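You operate a simulated robot arm through the tools that you are given. There is no shell and no other tool. Be economical: measure what you need, move in short steps, check, and stop when the job is done.

Carry out the task below with a simulated robot arm. There is one attempt and no reset: what you move stays moved.

## Task
Press cube No. 2's loose edge home, then wipe the dust off its top.
Fine: corners go in before the sides; use the felt pad and put it back where it lay.

Only the result counts: the job must be done as asked and must still hold three seconds after the hand-in. Knocking over, shifting, dropping, spilling or breaking anything else fails it.

## Robot
A 6-joint arm with a two-finger parallel gripper, fixed in place. Base frame: the origin is at the foot of the arm, x ahead of it, y to its left, z up; the work surface is at about z = 580. Lengths are in mm, angles in degrees, forces in N, time in s.
With the tool pointing down near the work surface it reaches from about 100 to 700 mm from the base axis. Its first joint turns from -166.0 to 166.0 degrees. Payload 3.91 kg.
The tool frame sits at the grasp point between the pads (the TCP): z along the fingers, y along the line on which they close. The tips reach 30 mm beyond it. The gripper opens to 110 mm. The fingers are 20 mm wide and 10 mm thick; the gripper's body (48 by 112 mm) begins 55 mm behind the TCP.
Orientation is told as [roll, pitch, yaw] about the base's x, y, z axes, in that order, counted from this pose: with the fingers straight down and closing along the base's y, the tool's x points along the base's -x, its y along +y and its z along -z.

## Interface
- The arm moves only by the tool play_rows. Its arguments are lists of equal length, an entry for each row: "dp": the shift along the tool's x, y, z in units of 30 mm (1.0 is 30 mm), a list of three; "angular": the turn, a rotation vector about the tool's x, y, z in units of 5 degrees (1.0 is 5 degrees), a list of three; "gripper": the gripper command, from -1 (shut) to 1 (fully open), values between in proportion. In form: {"dp": [[dx, dy, dz], ...], "angular": [[wx, wy, wz], ...], "gripper": [gripper, ...]}. A call has 1 to 10 rows; each row shifts and turns the commanded pose from where the row before left it, along the tool's axes as they then stand. A call with a number of a shift or a turn outside -1 to 1 is refused whole. Rows are played at 5 a second. More than 50 mm and 8.6 degrees between two rows, or a gripper value outside its range, and nothing of the call is played. Where a pose cannot be reached the arm comes as near as it can. A force on the tool above 40 N (or 10 N above the force at the start of the call, whichever is more), or a blocked arm, ends the call early, and 0.2 s more pass. Each finger travels about 45 mm/s and halts on what it meets, pressing with about 41 N; the grip force reading is that of the motor and also rises with nothing between the fingers. The clock runs only during rows and for 0.2 s after the last one: add rows that do not move to give the fingers time. The reply holds the time, the measured pose of the TCP, the force on the tool along the base axes, the opening and the grip force, in the units named above and with some noise, and new pictures: "show" is both (left out), scene, wrist or none.
- Cameras (640 x 400 px; columns grow to the right, rows downward): "scene" is fixed at [400.8, -499.3, 1661.7]; the picture's right is [1.00, -0.07, 0.00], its down [-0.05, -0.68, -0.73] and it looks along [0.05, 0.73, -0.68] (base axes); focal length 321 px, centre (320, 200). "wrist" rides on the gripper at [71, 22, -107] in the tool frame; the picture's right is [-0.29, 0.96, 0.00], its down [-0.76, -0.23, -0.61] and it looks along [-0.58, -0.18, 0.79] (tool axes); focal length 243 px, centre (320, 200). There is no depth. A picture from a camera that has moved, and an enlarged one, comes with that camera's place and axes in the base frame and with its lens.
- raise_lower(by): slides the trunk up (or, below 0, down) by that many mm; the arm rides with it, the base frame stays. It gives what a move gives, with no picture.
- enlarge(camera, box): a new picture of the part [left, top, right, bottom] of that camera's present view, enlarged. No time passes.
- finish_job(): hands the job in; it is judged then, once.

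Work in short steps. Places have to be worked out from the pictures, the camera data and where the tool is seen: move nearer, look again, correct. Check each grasp and each placing, and mend what went wrong. You have 120 turns and 200 pictures in all, those below and enlarged ones among them. Open the gripper and draw the arm clear of the work before you hand the job in, unless the task says otherwise; then end with one line.

The tools are called after "Call:" by a JSON object that holds its "op" and its "data". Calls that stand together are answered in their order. play_rows: Moves the arm, as the interface text tells. Its arguments: {"type":"object","properties":{"dp":{"type":"array"},"angular":{"type":"array"},"gripper":{"type":"array"},"show":{"type":"string","enum":["both","scene","wrist","none"]}},"required":["dp","angular","gripper"]} The other tools are called the same way: raise_lower (by) slides the trunk up or down; enlarge (camera, box) takes an enlarged picture of a part of a camera's view; finish_job () hands the job in.

At the start:

```text
time: 0.0
tool_pos: [258.8, 302.4, 1190.1]
tcp_rot: [0.0, 0.0, 0.0]
force: [-0.3, -0.8, 0.0]
opening: 110.0
gripper_force: 0.0
trunk travel left (down, up): [-525.0, 65.0]
```

scene: 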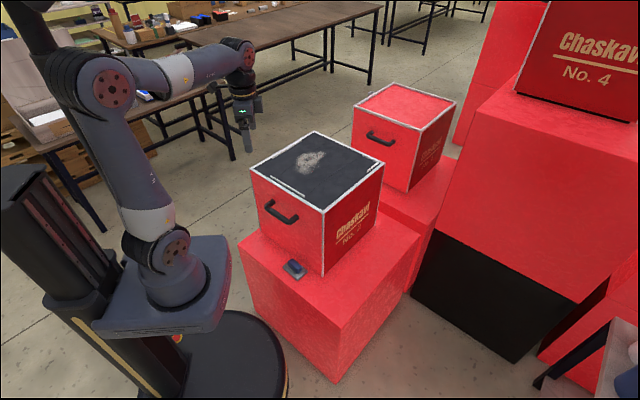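
wrist: 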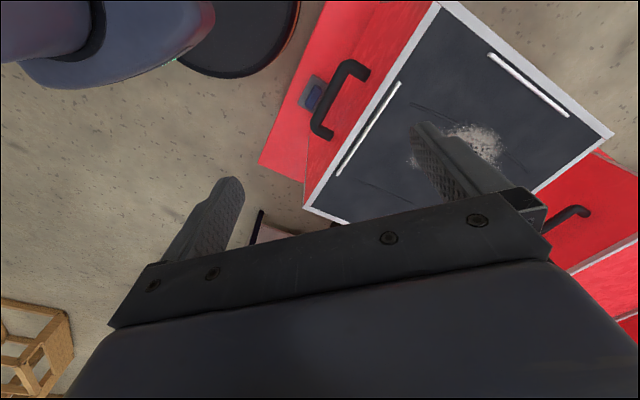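

The front cube has a dusty black top, with white strips on it and a blue-grey pad on the ledge. I'll enlarge both views to find the number and the loose edge.

Call:
{"op": "enlarge", "data": {"camera": "scene", "box": [235, 120, 395, 220]}}

Call:
{"op": "enlarge", "data": {"camera": "scene", "box": [240, 190, 400, 290]}}

Call:
{"op": "enlarge", "data": {"camera": "scene", "box": [340, 70, 500, 170]}}

Call:
{"op": "enlarge", "data": {"camera": "wrist", "box": [290, 0, 640, 220]}}

```text
4.00 times, centred on (315, 170) of scene
camera zoom: at [400.8, -499.3, 1661.7], right [1.0, -0.07, 0.0], down [-0.05, -0.68, -0.73], along [0.05, 0.73, -0.68], focal length 1285 px, centre (340, 320)
```

zoom: 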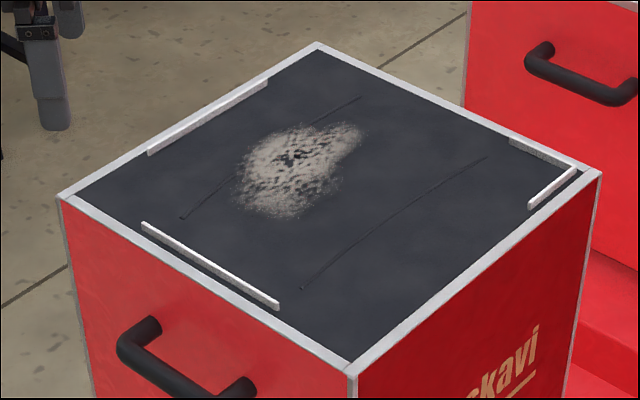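

```text
4.00 times, centred on (320, 240) of scene
camera zoom: at [400.8, -499.3, 1661.7], right [1.0, -0.07, 0.0], down [-0.05, -0.68, -0.73], along [0.05, 0.73, -0.68], focal length 1285 px, centre (320, 40)
```

zoom: 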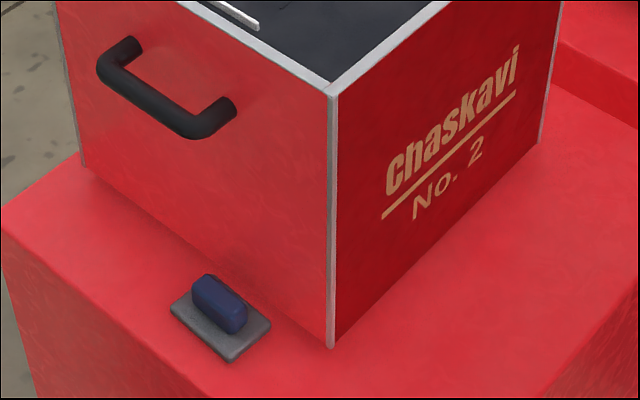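

```text
4.00 times, centred on (420, 120) of scene
camera zoom: at [400.8, -499.3, 1661.7], right [1.0, -0.07, 0.0], down [-0.05, -0.68, -0.73], along [0.05, 0.73, -0.68], focal length 1285 px, centre (-80, 520)
```

zoom: 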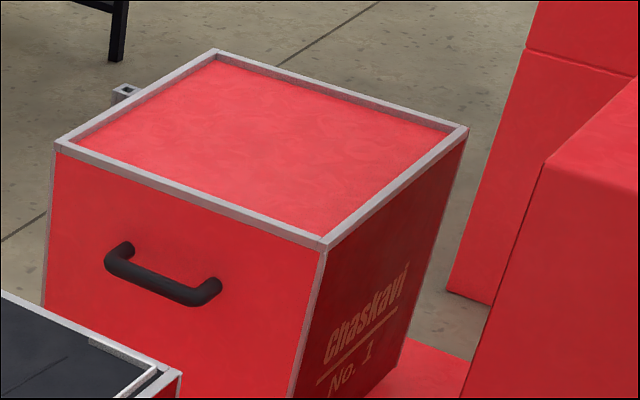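

```text
1.82 times, centred on (465, 110) of wrist
camera zoom: at [188.1, 323.2, 1298.8], right [0.29, 0.96, 0.0], down [0.76, -0.23, 0.61], along [0.58, -0.18, -0.79], focal length 441 px, centre (56, 364)
```

zoom: 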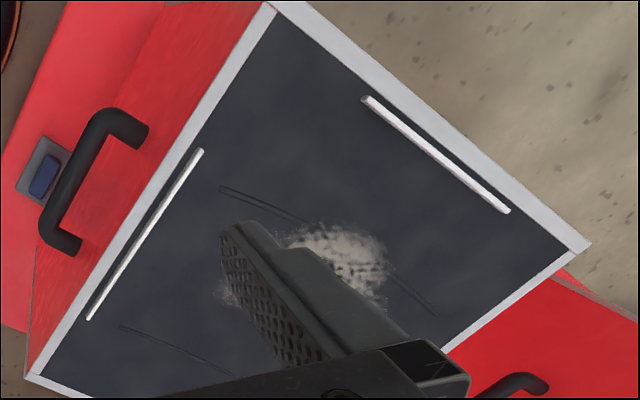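

The front cube is No. 2. I judge its top to be at z≈933, turned 45° and centred near (461, 472). Two straight strips (left-near and left-far edges) and an L piece at the right corner stand proud. The felt pad is near (351, 260, 580). I'll move the wrist camera over the top for a closer look.

Call:
{"op": "play_rows", "data": {"dp": [[-0.937, 0.393, 0.133], [-0.937, 0.393, 0.133], [-0.937, 0.393, 0.133], [-0.937, 0.393, 0.133], [-0.937, 0.393, 0.133], [-0.937, 0.393, 0.133], [-0.937, 0.393, 0.133], [-0.937, 0.393, 0.133], [-0.937, 0.393, 0.133], [-0.937, 0.393, 0.133]], "angular": [[0, 0, 0], [0, 0, 0], [0, 0, 0], [0, 0, 0], [0, 0, 0], [0, 0, 0], [0, 0, 0], [0, 0, 0], [0, 0, 0], [0, 0, 0]], "gripper": [1, 1, 1, 1, 1, 1, 1, 1, 1, 1]}}

```text
time: 2.2
tool_pos: [540.3, 420.5, 1149.9]
tcp_rot: [-0.1, 0.1, 0.1]
force: [0.8, -0.1, 1.3]
opening: 109.9
gripper_force: 0.1
trunk travel left (down, up): [-525.0, 65.0]
camera wrist: at [469.4, 441.7, 1258.2], right [0.29, 0.96, 0.0], down [0.76, -0.23, 0.61], along [0.58, -0.18, -0.79], focal length 243 px, centre (320, 200)
```

scene: 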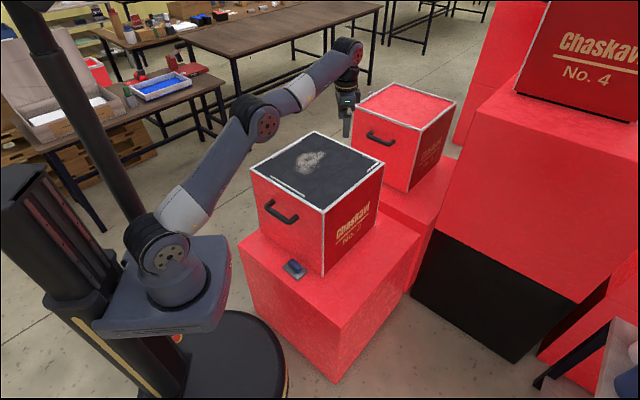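
wrist: 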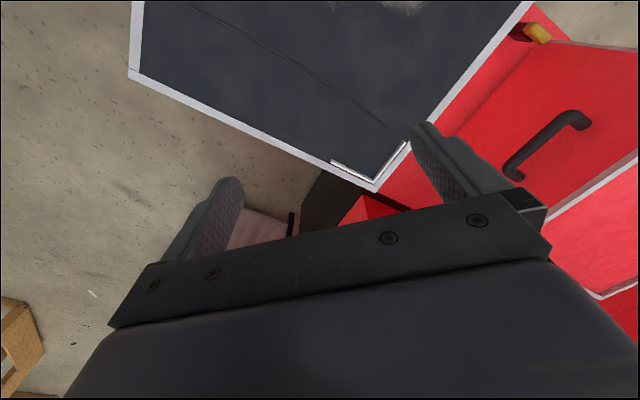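

The right corner projects to about (715, 465). I'll zoom in on the L piece.

Call:
{"op": "enlarge", "data": {"camera": "wrist", "box": [310, 120, 430, 200]}}

Call:
{"op": "enlarge", "data": {"camera": "scene", "box": [345, 145, 395, 180]}}

Call:
{"op": "enlarge", "data": {"camera": "scene", "box": [245, 130, 345, 210]}}

```text
5.00 times, centred on (370, 160) of wrist
camera zoom: at [469.4, 441.7, 1258.2], right [0.29, 0.96, 0.0], down [0.76, -0.23, 0.61], along [0.58, -0.18, -0.79], focal length 1213 px, centre (70, 400)
```

zoom: 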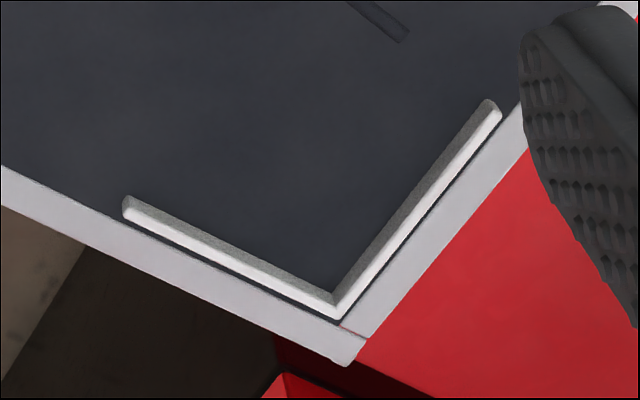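

```text
11.43 times, centred on (370, 162) of scene
camera zoom: at [400.8, -499.3, 1661.7], right [1.0, -0.07, 0.0], down [-0.05, -0.68, -0.73], along [0.05, 0.73, -0.68], focal length 3672 px, centre (-251, 629)
```

zoom: 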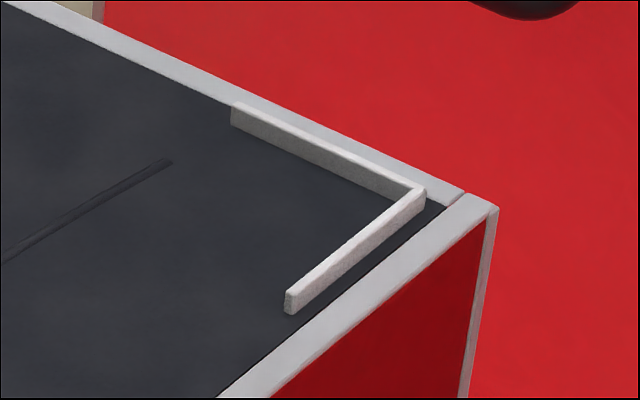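

```text
5.00 times, centred on (295, 170) of scene
camera zoom: at [400.8, -499.3, 1661.7], right [1.0, -0.07, 0.0], down [-0.05, -0.68, -0.73], along [0.05, 0.73, -0.68], focal length 1607 px, centre (445, 350)
```

zoom: 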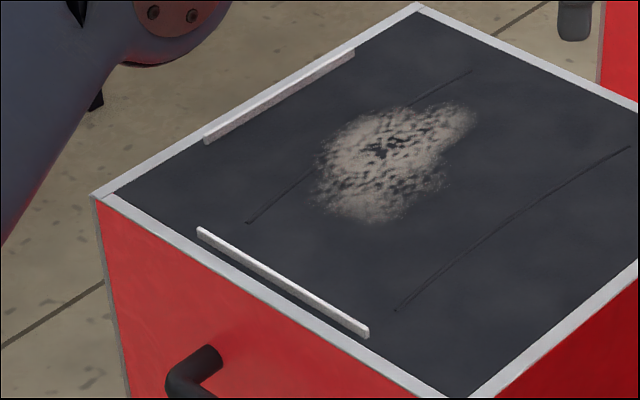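

The L vertex is near (690, 461) at z≈940, with legs of about 73 mm, and its distance from the base is about 830 mm. I need outward tilt to reach that, so I'll close the gripper and pitch the tool 30° toward +x.

Call:
{"op": "play_rows", "data": {"dp": [[0, 0, 0], [0, 0, 0], [0, 0, 0], [0, 0, 0], [0, 0, 0], [0, 0, 0], [0, 0, 0], [0, 0, 0]], "angular": [[0, -1, 0], [0, -1, 0], [0, -1, 0], [0, -1, 0], [0, -1, 0], [0, -1, 0], [0, 0, 0], [0, 0, 0]], "gripper": [-1, -1, -1, -1, -1, -1, -1, -1]}}

```text
time: 4.0
tool_pos: [540.4, 419.2, 1150.4]
tcp_rot: [0.0, -30.0, 0.0]
force: [-0.4, -0.5, -0.1]
opening: 0.1
gripper_force: 37.5
trunk travel left (down, up): [-525.0, 65.0]
camera wrist: at [425.4, 441.0, 1208.1], right [0.25, 0.96, 0.15], down [0.35, -0.23, 0.91], along [0.9, -0.18, -0.4], focal length 243 px, centre (320, 200)
```

scene: 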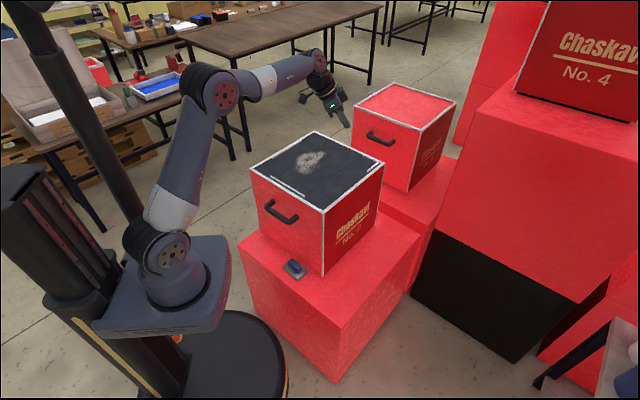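
wrist: 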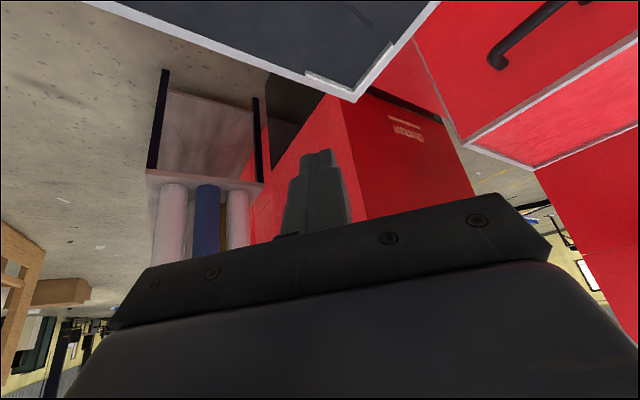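

The tilt worked and there is spare reach. Next I'll move to about 26 mm above the L vertex.

Call:
{"op": "play_rows", "data": {"dp": [[-0.212, 0.2, 0.948], [-0.212, 0.2, 0.948], [-0.212, 0.2, 0.948], [-0.212, 0.2, 0.948], [-0.212, 0.2, 0.948], [-0.212, 0.2, 0.948], [-0.212, 0.2, 0.948], [0, 0, 0]], "angular": [[0, 0, 0], [0, 0, 0], [0, 0, 0], [0, 0, 0], [0, 0, 0], [0, 0, 0], [0, 0, 0], [0, 0, 0]], "gripper": [-1, -1, -1, -1, -1, -1, -1, -1]}}

Call:
{"op": "enlarge", "data": {"camera": "wrist", "box": [220, 40, 460, 240]}}

Call:
{"op": "enlarge", "data": {"camera": "scene", "box": [325, 120, 405, 180]}}

```text
time: 5.8
tool_pos: [676.3, 460.3, 1000.4]
tcp_rot: [0.1, -30.0, 0.1]
force: [0.3, -1.0, -0.6]
opening: 0.0
gripper_force: 37.6
trunk travel left (down, up): [-525.0, 65.0]
camera wrist: at [561.4, 482.8, 1058.5], right [0.25, 0.96, 0.14], down [0.35, -0.23, 0.91], along [0.9, -0.18, -0.4], focal length 243 px, centre (320, 200)
```

scene: 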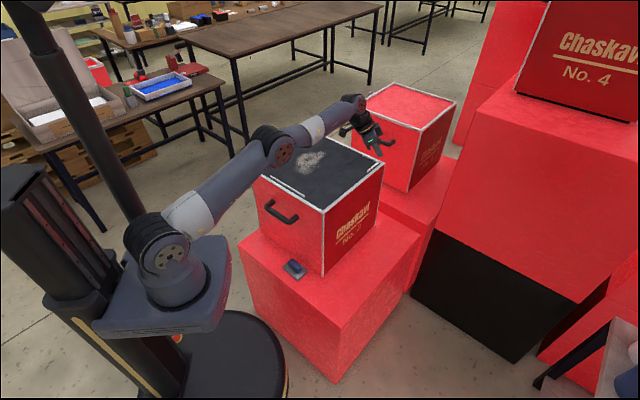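
wrist: 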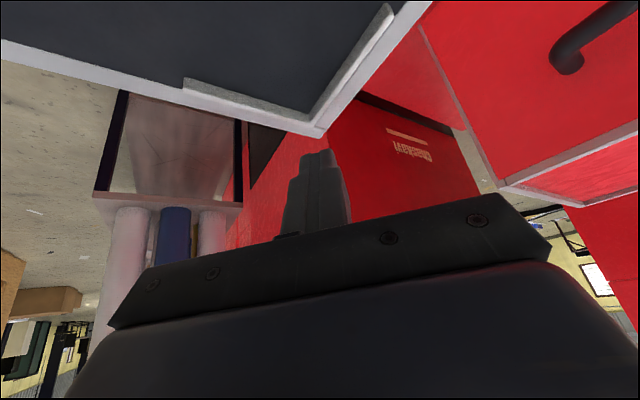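

```text
2.00 times, centred on (340, 140) of wrist
camera zoom: at [561.4, 482.8, 1058.5], right [0.25, 0.96, 0.14], down [0.35, -0.23, 0.91], along [0.9, -0.18, -0.4], focal length 485 px, centre (280, 320)
```

zoom: 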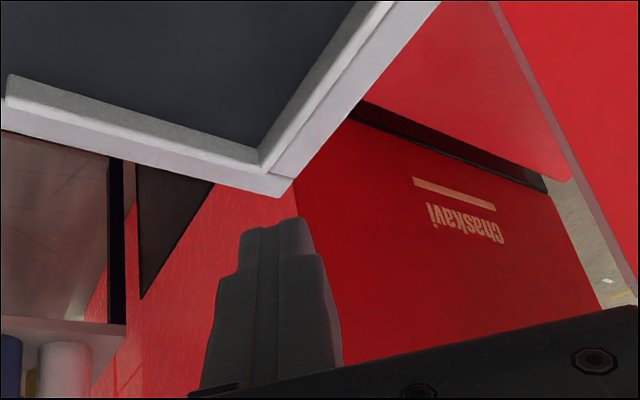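

```text
6.67 times, centred on (365, 150) of scene
camera zoom: at [400.8, -499.3, 1661.7], right [1.0, -0.07, 0.0], down [-0.05, -0.68, -0.73], along [0.05, 0.73, -0.68], focal length 2142 px, centre (20, 533)
```

zoom: 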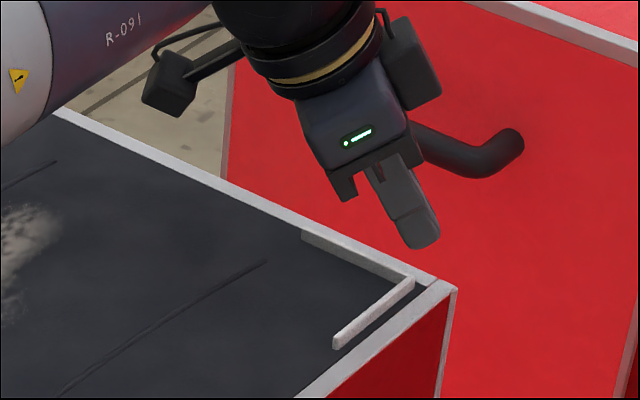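

Both cameras agree that the vertex is at (688, 460, 943), and the tip edge is about 26 mm above it. I'll descend 18 mm, then go down in 2 mm rows to feel for contact.

Call:
{"op": "play_rows", "data": {"dp": [[-0.05, 0, 0.03], [0.3, 0, 0.52], [0.033, 0, 0.058], [0.033, 0, 0.058], [0.033, 0, 0.058], [0.033, 0, 0.058], [0.033, 0, 0.058]], "angular": [[0, 0, 0], [0, 0, 0], [0, 0, 0], [0, 0, 0], [0, 0, 0], [0, 0, 0], [0, 0, 0]], "gripper": [-1, -1, -1, -1, -1, -1, -1], "show": "none"}}

Call:
{"op": "enlarge", "data": {"camera": "scene", "box": [345, 135, 395, 170]}}

```text
time: 7.4
tool_pos: [680.0, 461.8, 973.2]
tcp_rot: [0.1, -30.0, 0.0]
force: [-0.2, 0.3, -0.3]
opening: 0.0
gripper_force: 37.7
trunk travel left (down, up): [-525.0, 65.0]
```

```text
11.43 times, centred on (370, 152) of scene
camera zoom: at [400.8, -499.3, 1661.7], right [1.0, -0.07, 0.0], down [-0.05, -0.68, -0.73], along [0.05, 0.73, -0.68], focal length 3672 px, centre (-251, 743)
```

zoom: 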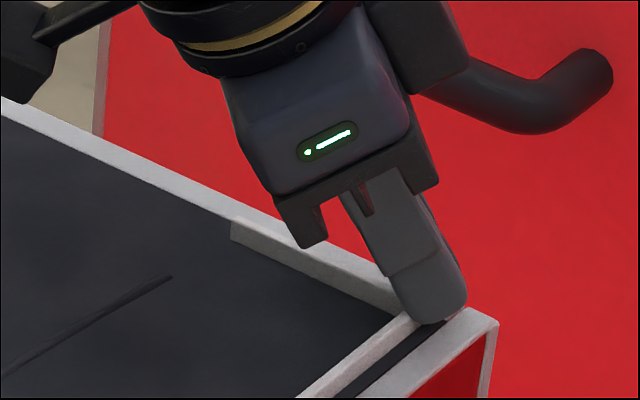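

There is no contact yet and the tip is right over the vertex. I'll shift 5 mm inboard and keep feeling downward in 1.5 mm rows.

Call:
{"op": "play_rows", "data": {"dp": [[0.144, 0, -0.083], [0.025, 0, 0.0433], [0.025, 0, 0.0433], [0.025, 0, 0.0433], [0.025, 0, 0.0433], [0.025, 0, 0.0433], [0.025, 0, 0.0433]], "angular": [[0, 0, 0], [0, 0, 0], [0, 0, 0], [0, 0, 0], [0, 0, 0], [0, 0, 0], [0, 0, 0]], "gripper": [-1, -1, -1, -1, -1, -1, -1], "show": "none"}}

Call:
{"op": "enlarge", "data": {"camera": "scene", "box": [345, 135, 395, 170]}}

```text
time: 9.0
tool_pos: [674.3, 461.9, 971.8]
tcp_rot: [0.4, -30.6, -0.2]
force: [4.6, 4.5, 32.5]
opening: 0.2
gripper_force: 37.6
trunk travel left (down, up): [-525.0, 65.0]
```

```text
11.43 times, centred on (370, 152) of scene
camera zoom: at [400.8, -499.3, 1661.7], right [1.0, -0.07, 0.0], down [-0.05, -0.68, -0.73], along [0.05, 0.73, -0.68], focal length 3672 px, centre (-251, 743)
```

zoom: 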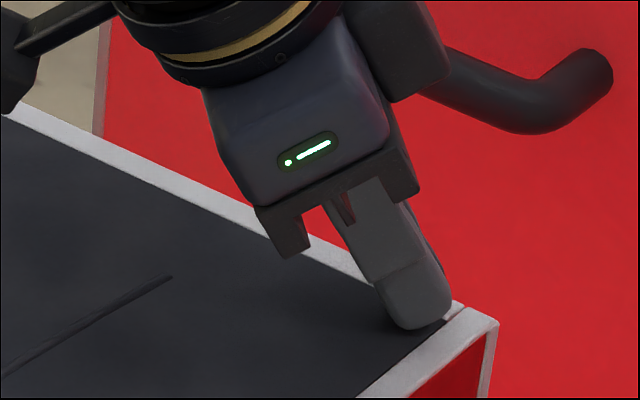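

Force rose to 32 N and the L piece no longer stands proud. I'll back off upward and check.

Call:
{"op": "play_rows", "data": {"dp": [[-0.2, 0, -0.346], [-0.4, 0, -0.693], [-0.4, 0, -0.693], [0, 0, 0]], "angular": [[0, 0, 0], [0, 0, 0], [0, 0, 0], [0, 0, 0]], "gripper": [-1, -1, -1, -1], "show": "none"}}

Call:
{"op": "enlarge", "data": {"camera": "scene", "box": [345, 145, 395, 180]}}

Call:
{"op": "enlarge", "data": {"camera": "wrist", "box": [160, 0, 460, 180]}}

```text
time: 10.0
tool_pos: [675.0, 460.8, 1023.6]
tcp_rot: [-0.1, -29.9, 0.1]
force: [0.1, 0.1, 0.0]
opening: 0.0
gripper_force: 37.8
trunk travel left (down, up): [-525.0, 65.0]
```

```text
11.43 times, centred on (370, 162) of scene
camera zoom: at [400.8, -499.3, 1661.7], right [1.0, -0.07, 0.0], down [-0.05, -0.68, -0.73], along [0.05, 0.73, -0.68], focal length 3672 px, centre (-251, 629)
```

zoom: 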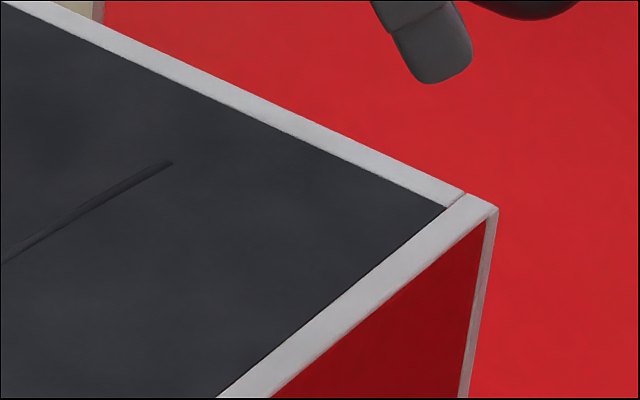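

```text
2.13 times, centred on (310, 90) of wrist
camera zoom: at [559.3, 482.3, 1081.4], right [0.25, 0.96, 0.14], down [0.36, -0.23, 0.91], along [0.9, -0.18, -0.4], focal length 518 px, centre (341, 435)
```

zoom: 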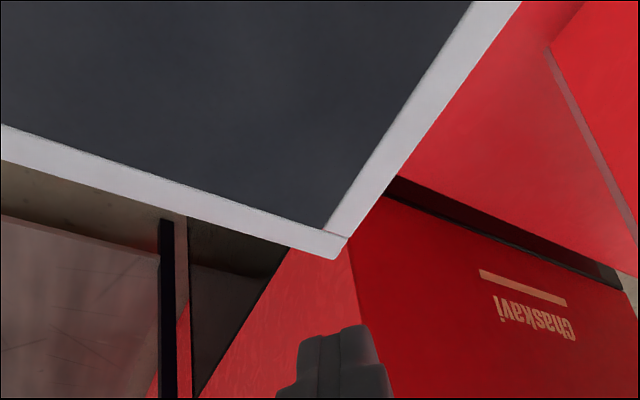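

The corner piece is fully home. The sides are next: strip B's middle is at about (345, 350) and strip A's at about (345, 579). I'll straighten the tool and move over strip B.

Call:
{"op": "play_rows", "data": {"dp": [[0, 0, 0], [0, 0, 0], [0, 0, 0], [0, 0, 0], [0, 0, 0], [0, 0, 0], [1, -0.33, 0], [1, -0.33, 0], [1, -0.33, 0], [1, -0.33, 0]], "angular": [[0, 1, 0], [0, 1, 0], [0, 1, 0], [0, 1, 0], [0, 1, 0], [0, 1, 0], [0, 0, 0], [0, 0, 0], [0, 0, 0], [0, 0, 0]], "gripper": [-1, -1, -1, -1, -1, -1, -1, -1, -1, -1], "show": "none"}}

Call:
{"op": "play_rows", "data": {"dp": [[1, -0.34, 0.08], [1, -0.34, 0.08], [1, -0.34, 0.08], [1, -0.34, 0.08], [1, -0.34, 0.08], [1, -0.34, 0.08], [1, -0.34, 0.08], [0, 0, 0]], "angular": [[0, 0, 0], [0, 0, 0], [0, 0, 0], [0, 0, 0], [0, 0, 0], [0, 0, 0], [0, 0, 0], [0, 0, 0]], "gripper": [-1, -1, -1, -1, -1, -1, -1, -1]}}

Call:
{"op": "enlarge", "data": {"camera": "scene", "box": [245, 130, 345, 210]}}

```text
time: 12.2
tool_pos: [490.6, 371.1, 1008.2]
tcp_rot: [0.0, 0.1, 0.0]
force: [-0.1, 0.0, 0.1]
opening: 0.0
gripper_force: 37.5
out of reach, approached as far as the arm can: row 1, 2, 3, 4, 5, 6
trunk travel left (down, up): [-525.0, 65.0]
```

```text
time: 14.0
tool_pos: [282.2, 298.0, 990.9]
tcp_rot: [0.0, 0.0, -0.1]
force: [-0.7, 0.2, -0.1]
opening: 0.0
gripper_force: 37.1
trunk travel left (down, up): [-525.0, 65.0]
camera wrist: at [210.7, 320.0, 1098.7], right [0.29, 0.96, 0.0], down [0.76, -0.23, 0.61], along [0.58, -0.18, -0.79], focal length 243 px, centre (320, 200)
```

scene: 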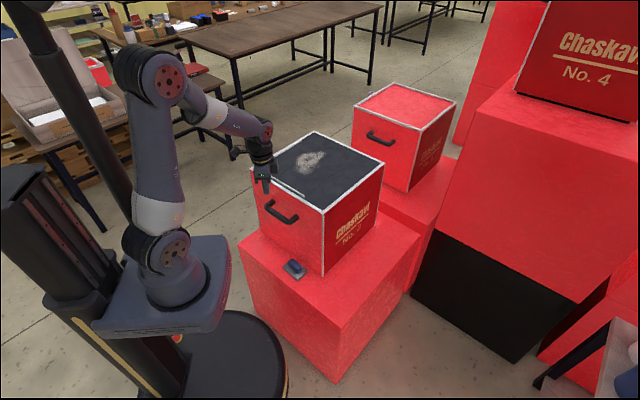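
wrist: 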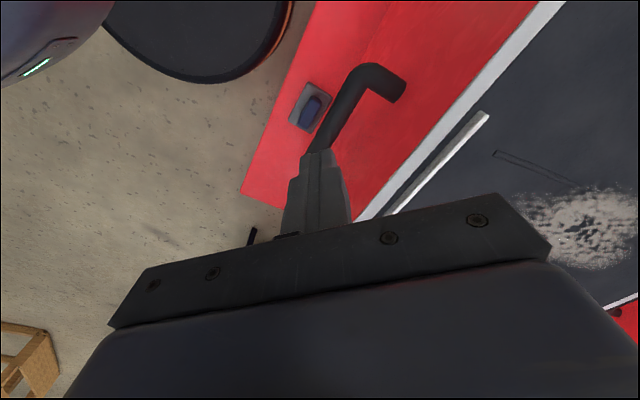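

```text
5.00 times, centred on (295, 170) of scene
camera zoom: at [400.8, -499.3, 1661.7], right [1.0, -0.07, 0.0], down [-0.05, -0.68, -0.73], along [0.05, 0.73, -0.68], focal length 1607 px, centre (445, 350)
```

zoom: 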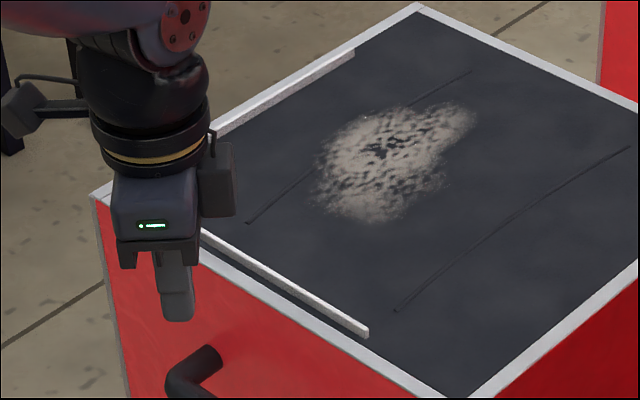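

The straightening went out of reach, so the pose drifted; the TCP is now at (282, 298, 991), clear of everything. Now I'll move over strip B's middle.

Call:
{"op": "play_rows", "data": {"dp": [[-0.7, 0.58, 0], [-0.7, 0.58, 0], [-0.7, 0.58, 0.15], [0, 0, 0]], "angular": [[0, 0, 0], [0, 0, 0], [0, 0, 0], [0, 0, 0]], "gripper": [-1, -1, -1, -1], "show": "wrist"}}

Call:
{"op": "enlarge", "data": {"camera": "scene", "box": [255, 160, 335, 210]}}

```text
time: 15.0
tool_pos: [346.4, 352.3, 987.0]
tcp_rot: [-0.1, 0.0, 0.0]
force: [-0.5, 0.1, 0.2]
opening: 0.2
gripper_force: 38.0
trunk travel left (down, up): [-525.0, 65.0]
camera wrist: at [273.3, 373.4, 1095.2], right [0.29, 0.96, 0.0], down [0.76, -0.23, 0.61], along [0.58, -0.18, -0.79], focal length 243 px, centre (320, 200)
```

wrist: 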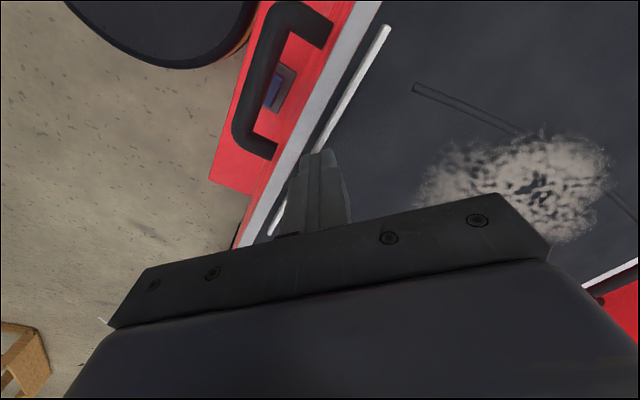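

```text
8.00 times, centred on (295, 185) of scene
camera zoom: at [400.8, -499.3, 1661.7], right [1.0, -0.07, 0.0], down [-0.05, -0.68, -0.73], along [0.05, 0.73, -0.68], focal length 2570 px, centre (520, 320)
```

zoom: 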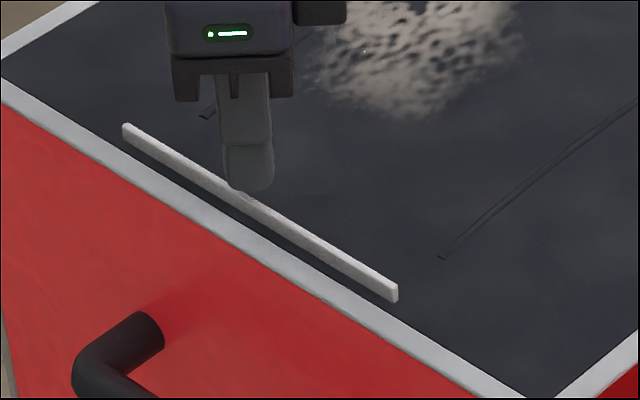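

The tip projects straight down onto strip B's top line. I'll press down gradually.

Call:
{"op": "play_rows", "data": {"dp": [[0, 0, 0.27], [0, 0, 0.05], [0, 0, 0.05], [0, 0, 0.05], [0, 0, 0.05], [0, 0, 0.05], [0, 0, 0.05], [0, 0, 0.05], [0, 0, 0.05]], "angular": [[0, 0, 0], [0, 0, 0], [0, 0, 0], [0, 0, 0], [0, 0, 0], [0, 0, 0], [0, 0, 0], [0, 0, 0], [0, 0, 0]], "gripper": [-1, -1, -1, -1, -1, -1, -1, -1, -1], "show": "none"}}

Call:
{"op": "enlarge", "data": {"camera": "scene", "box": [255, 160, 335, 210]}}

```text
time: 17.0
tool_pos: [344.5, 352.0, 970.1]
tcp_rot: [0.2, -0.2, -0.1]
force: [-0.6, -2.7, 24.1]
opening: 0.0
gripper_force: 37.5
trunk travel left (down, up): [-525.0, 65.0]
```

```text
8.00 times, centred on (295, 185) of scene
camera zoom: at [400.8, -499.3, 1661.7], right [1.0, -0.07, 0.0], down [-0.05, -0.68, -0.73], along [0.05, 0.73, -0.68], focal length 2570 px, centre (520, 320)
```

zoom: 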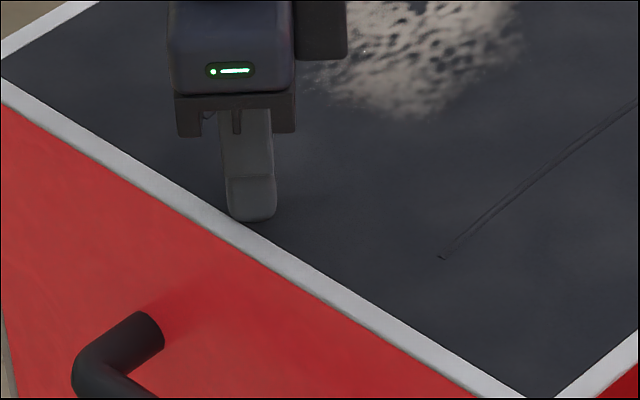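

Strip B is flush, with the surface at about z=940. I'll lift and move to strip A's middle at (345, 579).

Call:
{"op": "play_rows", "data": {"dp": [[0, 0, -1], [0, 0.95, 0], [0, 0.95, 0], [0, 0.95, 0], [0, 0.95, 0], [0, 0.95, 0], [0, 0.95, 0], [0, 0.95, 0], [0, 0.93, 0], [0, 0, 0]], "angular": [[0, 0, 0], [0, 0, 0], [0, 0, 0], [0, 0, 0], [0, 0, 0], [0, 0, 0], [0, 0, 0], [0, 0, 0], [0, 0, 0], [0, 0, 0]], "gripper": [-1, -1, -1, -1, -1, -1, -1, -1, -1, -1], "show": "wrist"}}

Call:
{"op": "enlarge", "data": {"camera": "scene", "box": [255, 120, 335, 170]}}

```text
time: 19.2
tool_pos: [344.2, 578.8, 996.1]
tcp_rot: [0.0, 0.0, 0.0]
force: [-0.5, 0.7, -0.5]
opening: 0.0
gripper_force: 37.5
trunk travel left (down, up): [-525.0, 65.0]
camera wrist: at [273.7, 601.0, 1104.7], right [0.29, 0.96, 0.0], down [0.76, -0.23, 0.61], along [0.58, -0.18, -0.79], focal length 243 px, centre (320, 200)
```

wrist: 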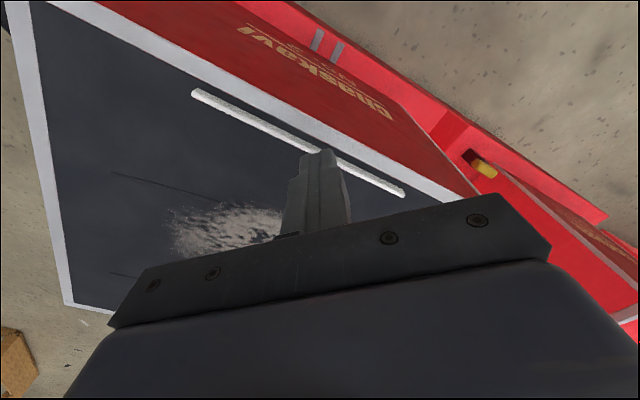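

```text
8.00 times, centred on (295, 145) of scene
camera zoom: at [400.8, -499.3, 1661.7], right [1.0, -0.07, 0.0], down [-0.05, -0.68, -0.73], along [0.05, 0.73, -0.68], focal length 2570 px, centre (520, 640)
```

zoom: 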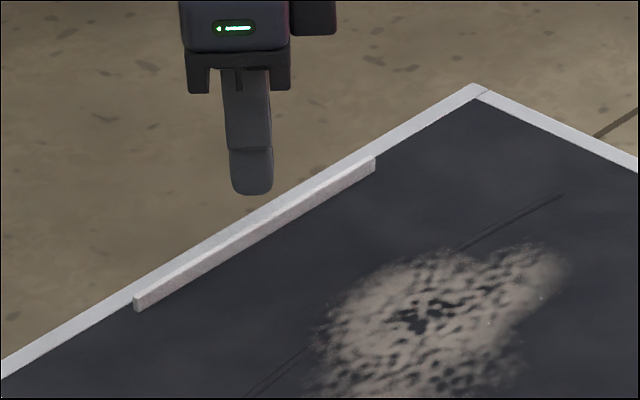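

The straight-down projection lands about 3 mm past strip A's line, so I'll shift y by -3 mm and press.

Call:
{"op": "play_rows", "data": {"dp": [[0, -0.1, 0.55], [0, 0, 0.05], [0, 0, 0.05], [0, 0, 0.05], [0, 0, 0.05], [0, 0, 0.05], [0, 0, 0.05], [0, 0, 0.05], [0, 0, 0.05], [0, 0, 0.05]], "angular": [[0, 0, 0], [0, 0, 0], [0, 0, 0], [0, 0, 0], [0, 0, 0], [0, 0, 0], [0, 0, 0], [0, 0, 0], [0, 0, 0], [0, 0, 0]], "gripper": [-1, -1, -1, -1, -1, -1, -1, -1, -1, -1], "show": "none"}}

Call:
{"op": "enlarge", "data": {"camera": "scene", "box": [255, 120, 335, 170]}}

```text
time: 21.4
tool_pos: [345.3, 576.3, 970.8]
tcp_rot: [0.2, -0.1, 0.1]
force: [0.7, -1.0, 14.9]
opening: 0.0
gripper_force: 37.7
trunk travel left (down, up): [-525.0, 65.0]
```

```text
8.00 times, centred on (295, 145) of scene
camera zoom: at [400.8, -499.3, 1661.7], right [1.0, -0.07, 0.0], down [-0.05, -0.68, -0.73], along [0.05, 0.73, -0.68], focal length 2570 px, centre (520, 640)
```

zoom: 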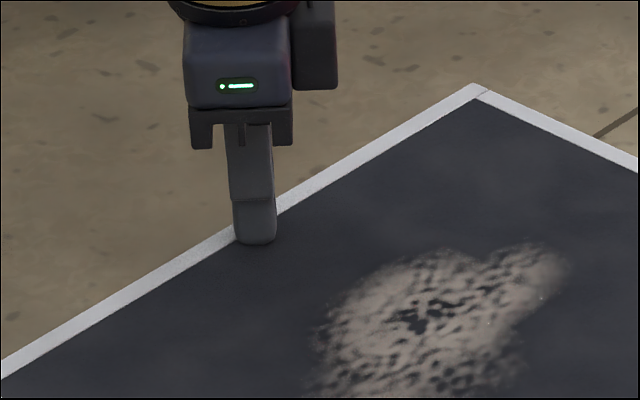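

Strip A is in. I'll press a little harder to seat it fully, then lift and check the whole top.

Call:
{"op": "play_rows", "data": {"dp": [[0, 0, 0.05], [0, 0, 0.05], [0, 0, 0.05], [0, 0, -0.6], [0, 0, -1], [0, 0, -1], [0, -1, -1], [0, -1, -1], [0, -1, -0.5], [0, -1, 0]], "angular": [[0, 0, 0], [0, 0, 0], [0, 0, 0], [0, 0, 0], [0, 0, 0], [0, 0, 0], [0, 0, 0], [0, 0, 0], [0, 0, 0], [0, 0, 0]], "gripper": [-1, -1, -1, -1, -1, -1, -1, -1, -1, -1], "show": "wrist"}}

Call:
{"op": "enlarge", "data": {"camera": "scene", "box": [245, 120, 395, 220]}}

```text
time: 22.1
tool_pos: [344.9, 575.7, 970.8]
tcp_rot: [0.7, -0.2, 0.0]
force: [-3.1, -8.3, 12.6]
opening: 0.0
gripper_force: 37.8
trunk travel left (down, up): [-525.0, 65.0]
stopped in row 3: the force on the tool passed its limit (the readings are from after the stop); the commanded pose is now the measured one
camera wrist: at [272.6, 596.9, 1077.9], right [0.29, 0.96, 0.01], down [0.76, -0.24, 0.61], along [0.59, -0.17, -0.79], focal length 243 px, centre (320, 200)
```

wrist: 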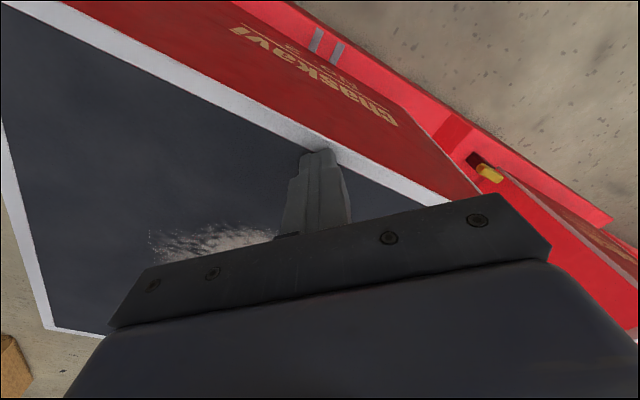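

```text
4.00 times, centred on (320, 170) of scene
camera zoom: at [400.8, -499.3, 1661.7], right [1.0, -0.07, 0.0], down [-0.05, -0.68, -0.73], along [0.05, 0.73, -0.68], focal length 1285 px, centre (320, 320)
```

zoom: 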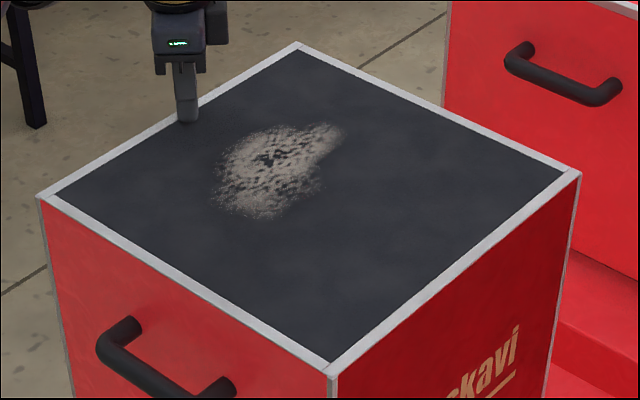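

All edges are flush, and the top's crease lines have vanished too. I'll lift clear and look closely at the pad.

Call:
{"op": "play_rows", "data": {"dp": [[0, 0, -0.5], [0, 0, -1], [0, 0, -1], [0.5, -1, -0.6], [0.5, -1, 0], [0.5, -1, 0], [0.5, -1, 0], [0.5, -1, 0], [0.5, -1, 0], [0.5, -1, 0]], "angular": [[0, 0, 0], [0, 0, -1], [0, 0, -1], [0, 0, 0], [0, 0, 0], [0, 0, 0], [0, 0, 0], [0, 0, 0], [0, 0, 0], [0, 0, 0]], "gripper": [-1, -1, -1, -1, -1, -1, -1, -1, -1, -1], "show": "wrist"}}

Call:
{"op": "enlarge", "data": {"camera": "scene", "box": [255, 185, 335, 285]}}

Call:
{"op": "enlarge", "data": {"camera": "scene", "box": [275, 252, 315, 284]}}

```text
time: 24.3
tool_pos: [276.8, 351.2, 1060.9]
tcp_rot: [0.4, -0.2, 10.1]
force: [0.7, 1.0, 0.8]
opening: 0.0
gripper_force: 38.1
trunk travel left (down, up): [-525.0, 65.0]
camera wrist: at [202.5, 359.4, 1167.1], right [0.12, 0.99, 0.01], down [0.79, -0.1, 0.61], along [0.61, -0.07, -0.79], focal length 243 px, centre (320, 200)
```

wrist: 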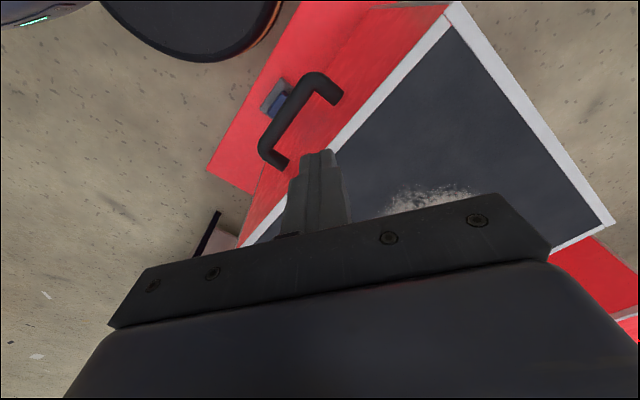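

```text
4.00 times, centred on (295, 235) of scene
camera zoom: at [400.8, -499.3, 1661.7], right [1.0, -0.07, 0.0], down [-0.05, -0.68, -0.73], along [0.05, 0.73, -0.68], focal length 1285 px, centre (420, 60)
```

zoom: 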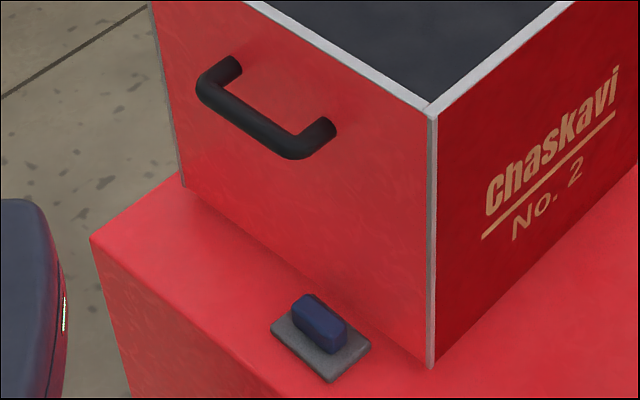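

```text
12.50 times, centred on (295, 268) of scene
camera zoom: at [400.8, -499.3, 1661.7], right [1.0, -0.07, 0.0], down [-0.05, -0.68, -0.73], along [0.05, 0.73, -0.68], focal length 4016 px, centre (632, -650)
```

zoom: 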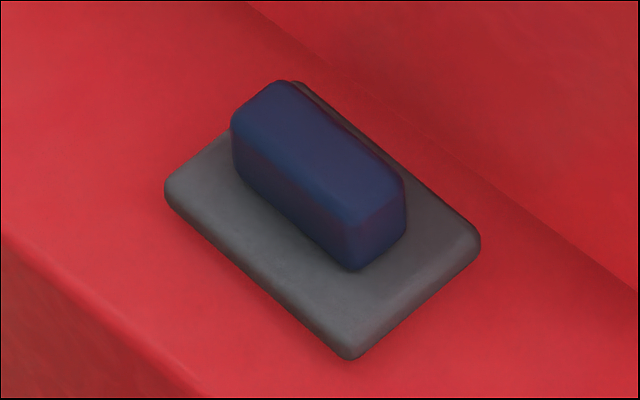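

The pad measures about 88×58 mm, centred near (352, 258), with its long axis parallel to the cube face and a blue grip about 58×23 mm rising to z≈615. The cube's handle overhangs it at z≈835, so I'll approach tilted 30° toward the face, closing along the grip's length. I'll first back away and turn.

Call:
{"op": "play_rows", "data": {"dp": [[0.136, -0.896, 0], [0.136, -0.896, 0], [0.136, -0.896, 0], [0.136, -0.896, 0], [0.136, -0.896, 0], [0.136, -0.896, 0], [0, 0, 0], [0, 0, 0], [0, 0, 0], [0, 0, 0]], "angular": [[0, 0, 0], [0, 0, 0], [0, 0, 0], [0, 0, 0], [0, 0, 0], [0, 0, 0], [0, 0, -1], [0, 0, -1], [0, 0, -1], [0, 0, -1]], "gripper": [-1, -1, -1, -1, -1, -1, 1, 1, 1, 1], "show": "none"}}

Call:
{"op": "play_rows", "data": {"dp": [[0, 0, 0], [0, 0, 0], [0, 0, 0], [0, 0, 0], [0, 0, 0], [0, 0, 0], [0, 0, 0], [0, 0, 0], [0, 0, 0]], "angular": [[0, 0, -1], [0, 0, -1], [0, 0, -1], [0, -1, 0], [0, -1, 0], [0, -1, 0], [0, -1, 0], [0, -1, 0], [0, -1, 0]], "gripper": [1, 1, 1, 1, 1, 1, 1, 1, 1]}}

```text
time: 26.5
tool_pos: [281.7, 187.7, 1057.5]
tcp_rot: [0.2, -0.5, 30.1]
force: [0.2, 0.4, 0.2]
opening: 86.5
gripper_force: 0.0
trunk travel left (down, up): [-525.0, 65.0]
```

```text
time: 28.5
tool_pos: [281.5, 189.1, 1057.7]
tcp_rot: [0.1, -30.5, 44.9]
force: [-0.2, 0.7, 0.8]
opening: 109.8
gripper_force: 0.1
trunk travel left (down, up): [-525.0, 65.0]
camera wrist: at [184.0, 122.1, 1114.8], right [-0.5, 0.85, 0.15], down [0.41, 0.08, 0.91], along [0.76, 0.52, -0.39], focal length 243 px, centre (320, 200)
```

scene: 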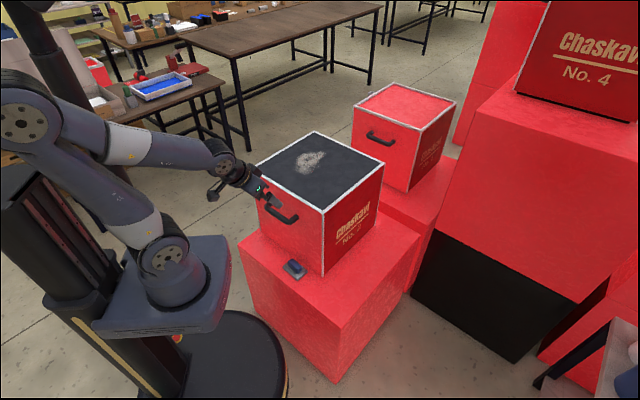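
wrist: 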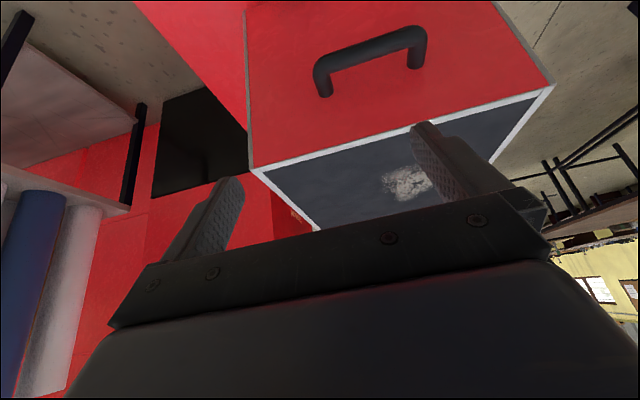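

The standoff line is clear: the TCP is 150 mm from the face and the handle reaches only about 52 mm. I'll lower the trunk 260 mm, which brings the tool straight down in the same arm configuration.

Call:
{"op": "raise_lower", "data": {"by": -260}}

Call:
{"op": "play_rows", "data": {"dp": [[0, 0, 0]], "angular": [[0, 0, 0]], "gripper": [1]}}

```text
time: 31.2
tool_pos: [281.0, 189.2, 797.5]
tcp_rot: [0.2, -30.5, 44.9]
force: [-0.2, 0.0, -0.9]
opening: 110.2
gripper_force: 0.1
trunk travel left (down, up): [-265.0, 325.0]
```

```text
time: 31.6
tool_pos: [281.1, 187.6, 797.8]
tcp_rot: [0.3, -30.4, 44.9]
force: [0.8, 0.1, -0.1]
opening: 110.0
gripper_force: 0.0
trunk travel left (down, up): [-265.0, 325.0]
camera wrist: at [184.1, 122.3, 855.0], right [-0.5, 0.85, 0.15], down [0.41, 0.08, 0.91], along [0.76, 0.52, -0.39], focal length 243 px, centre (320, 200)
```

scene: 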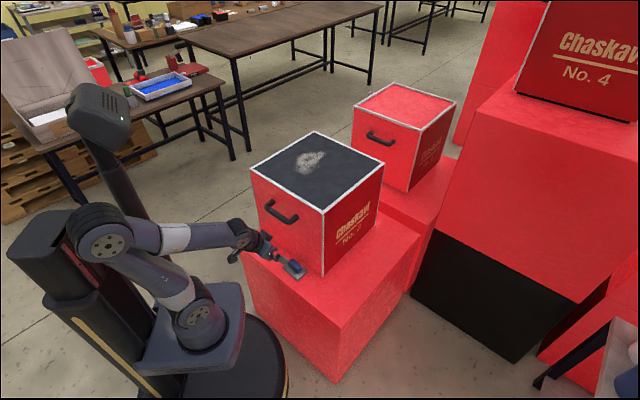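
wrist: 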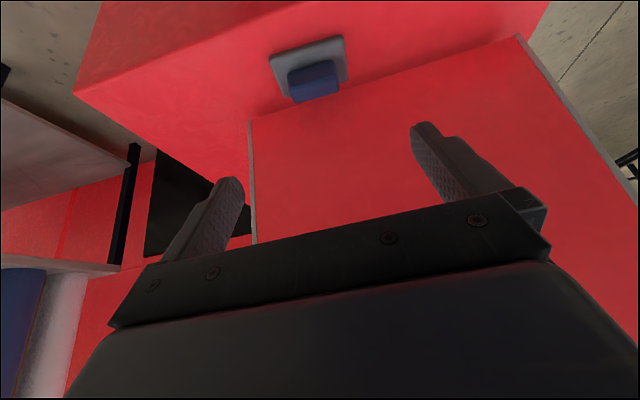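

I can see the pad well in the wrist view, so I'll zoom in to refine its place.

Call:
{"op": "enlarge", "data": {"camera": "wrist", "box": [258, 20, 358, 110]}}

```text
4.44 times, centred on (308, 65) of wrist
camera zoom: at [184.1, 122.3, 855.0], right [-0.5, 0.85, 0.15], down [0.41, 0.08, 0.91], along [0.76, 0.52, -0.39], focal length 1078 px, centre (373, 800)
```

zoom: 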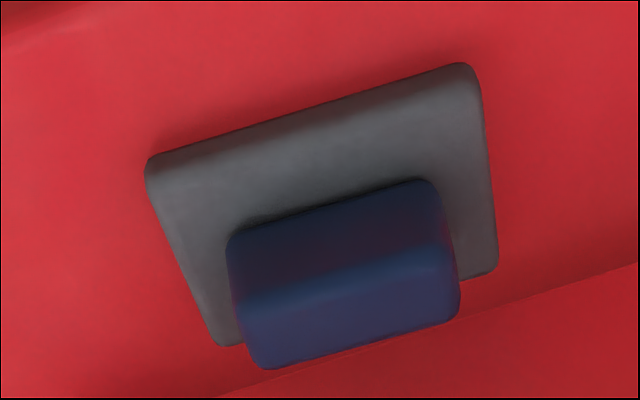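

Both cameras agree that the pad centre is (352.6, 257.4), with its long axis at 131.6°. The tool yaw should therefore be about 41.3°, so I'll trim it and come in along the tool axis, stopping 46 mm short.

Call:
{"op": "play_rows", "data": {"dp": [[0, 0, 0], [0.055, 0.022, 0.833], [0.055, 0.022, 0.833], [0.055, 0.022, 0.833], [0.055, 0.022, 0.833], [0.055, 0.022, 0.833], [0.055, 0.022, 0.833], [0, 0, 0]], "angular": [[0.364, 0, 0.621], [0, 0, 0], [0, 0, 0], [0, 0, 0], [0, 0, 0], [0, 0, 0], [0, 0, 0], [0, 0, 0]], "gripper": [1, 1, 1, 1, 1, 1, 1, 1]}}

Call:
{"op": "enlarge", "data": {"camera": "scene", "box": [225, 200, 345, 290]}}

```text
time: 33.4
tool_pos: [327.9, 238.5, 664.9]
tcp_rot: [0.2, -30.5, 41.3]
force: [0.5, 0.1, 0.9]
opening: 109.9
gripper_force: 0.0
trunk travel left (down, up): [-265.0, 325.0]
camera wrist: at [227.4, 177.7, 722.4], right [-0.45, 0.88, 0.15], down [0.41, 0.05, 0.91], along [0.79, 0.47, -0.39], focal length 243 px, centre (320, 200)
```

scene: 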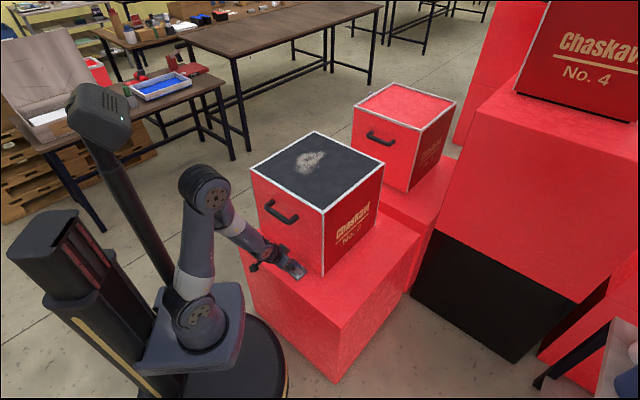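
wrist: 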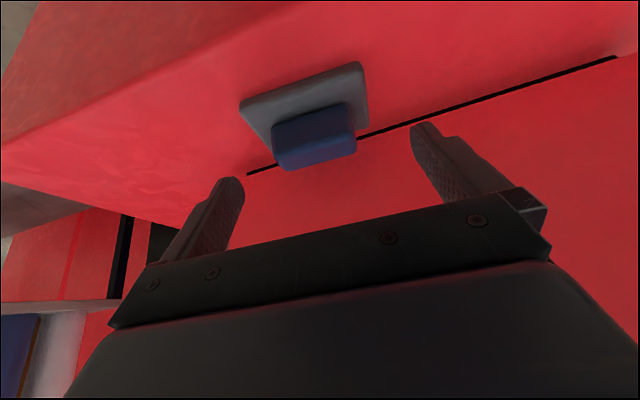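

```text
4.44 times, centred on (285, 245) of scene
camera zoom: at [400.8, -499.3, 1661.7], right [1.0, -0.07, 0.0], down [-0.05, -0.68, -0.73], along [0.05, 0.73, -0.68], focal length 1428 px, centre (476, 0)
```

zoom: 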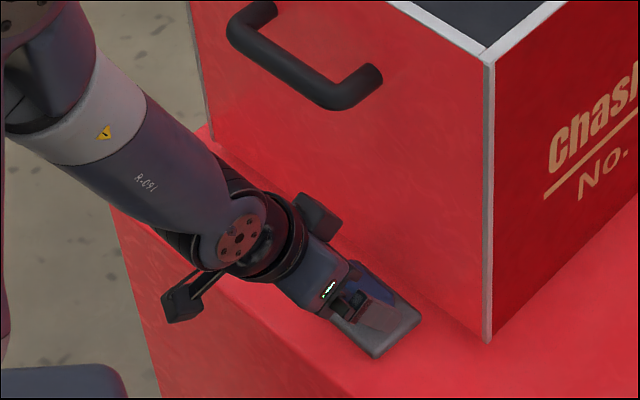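

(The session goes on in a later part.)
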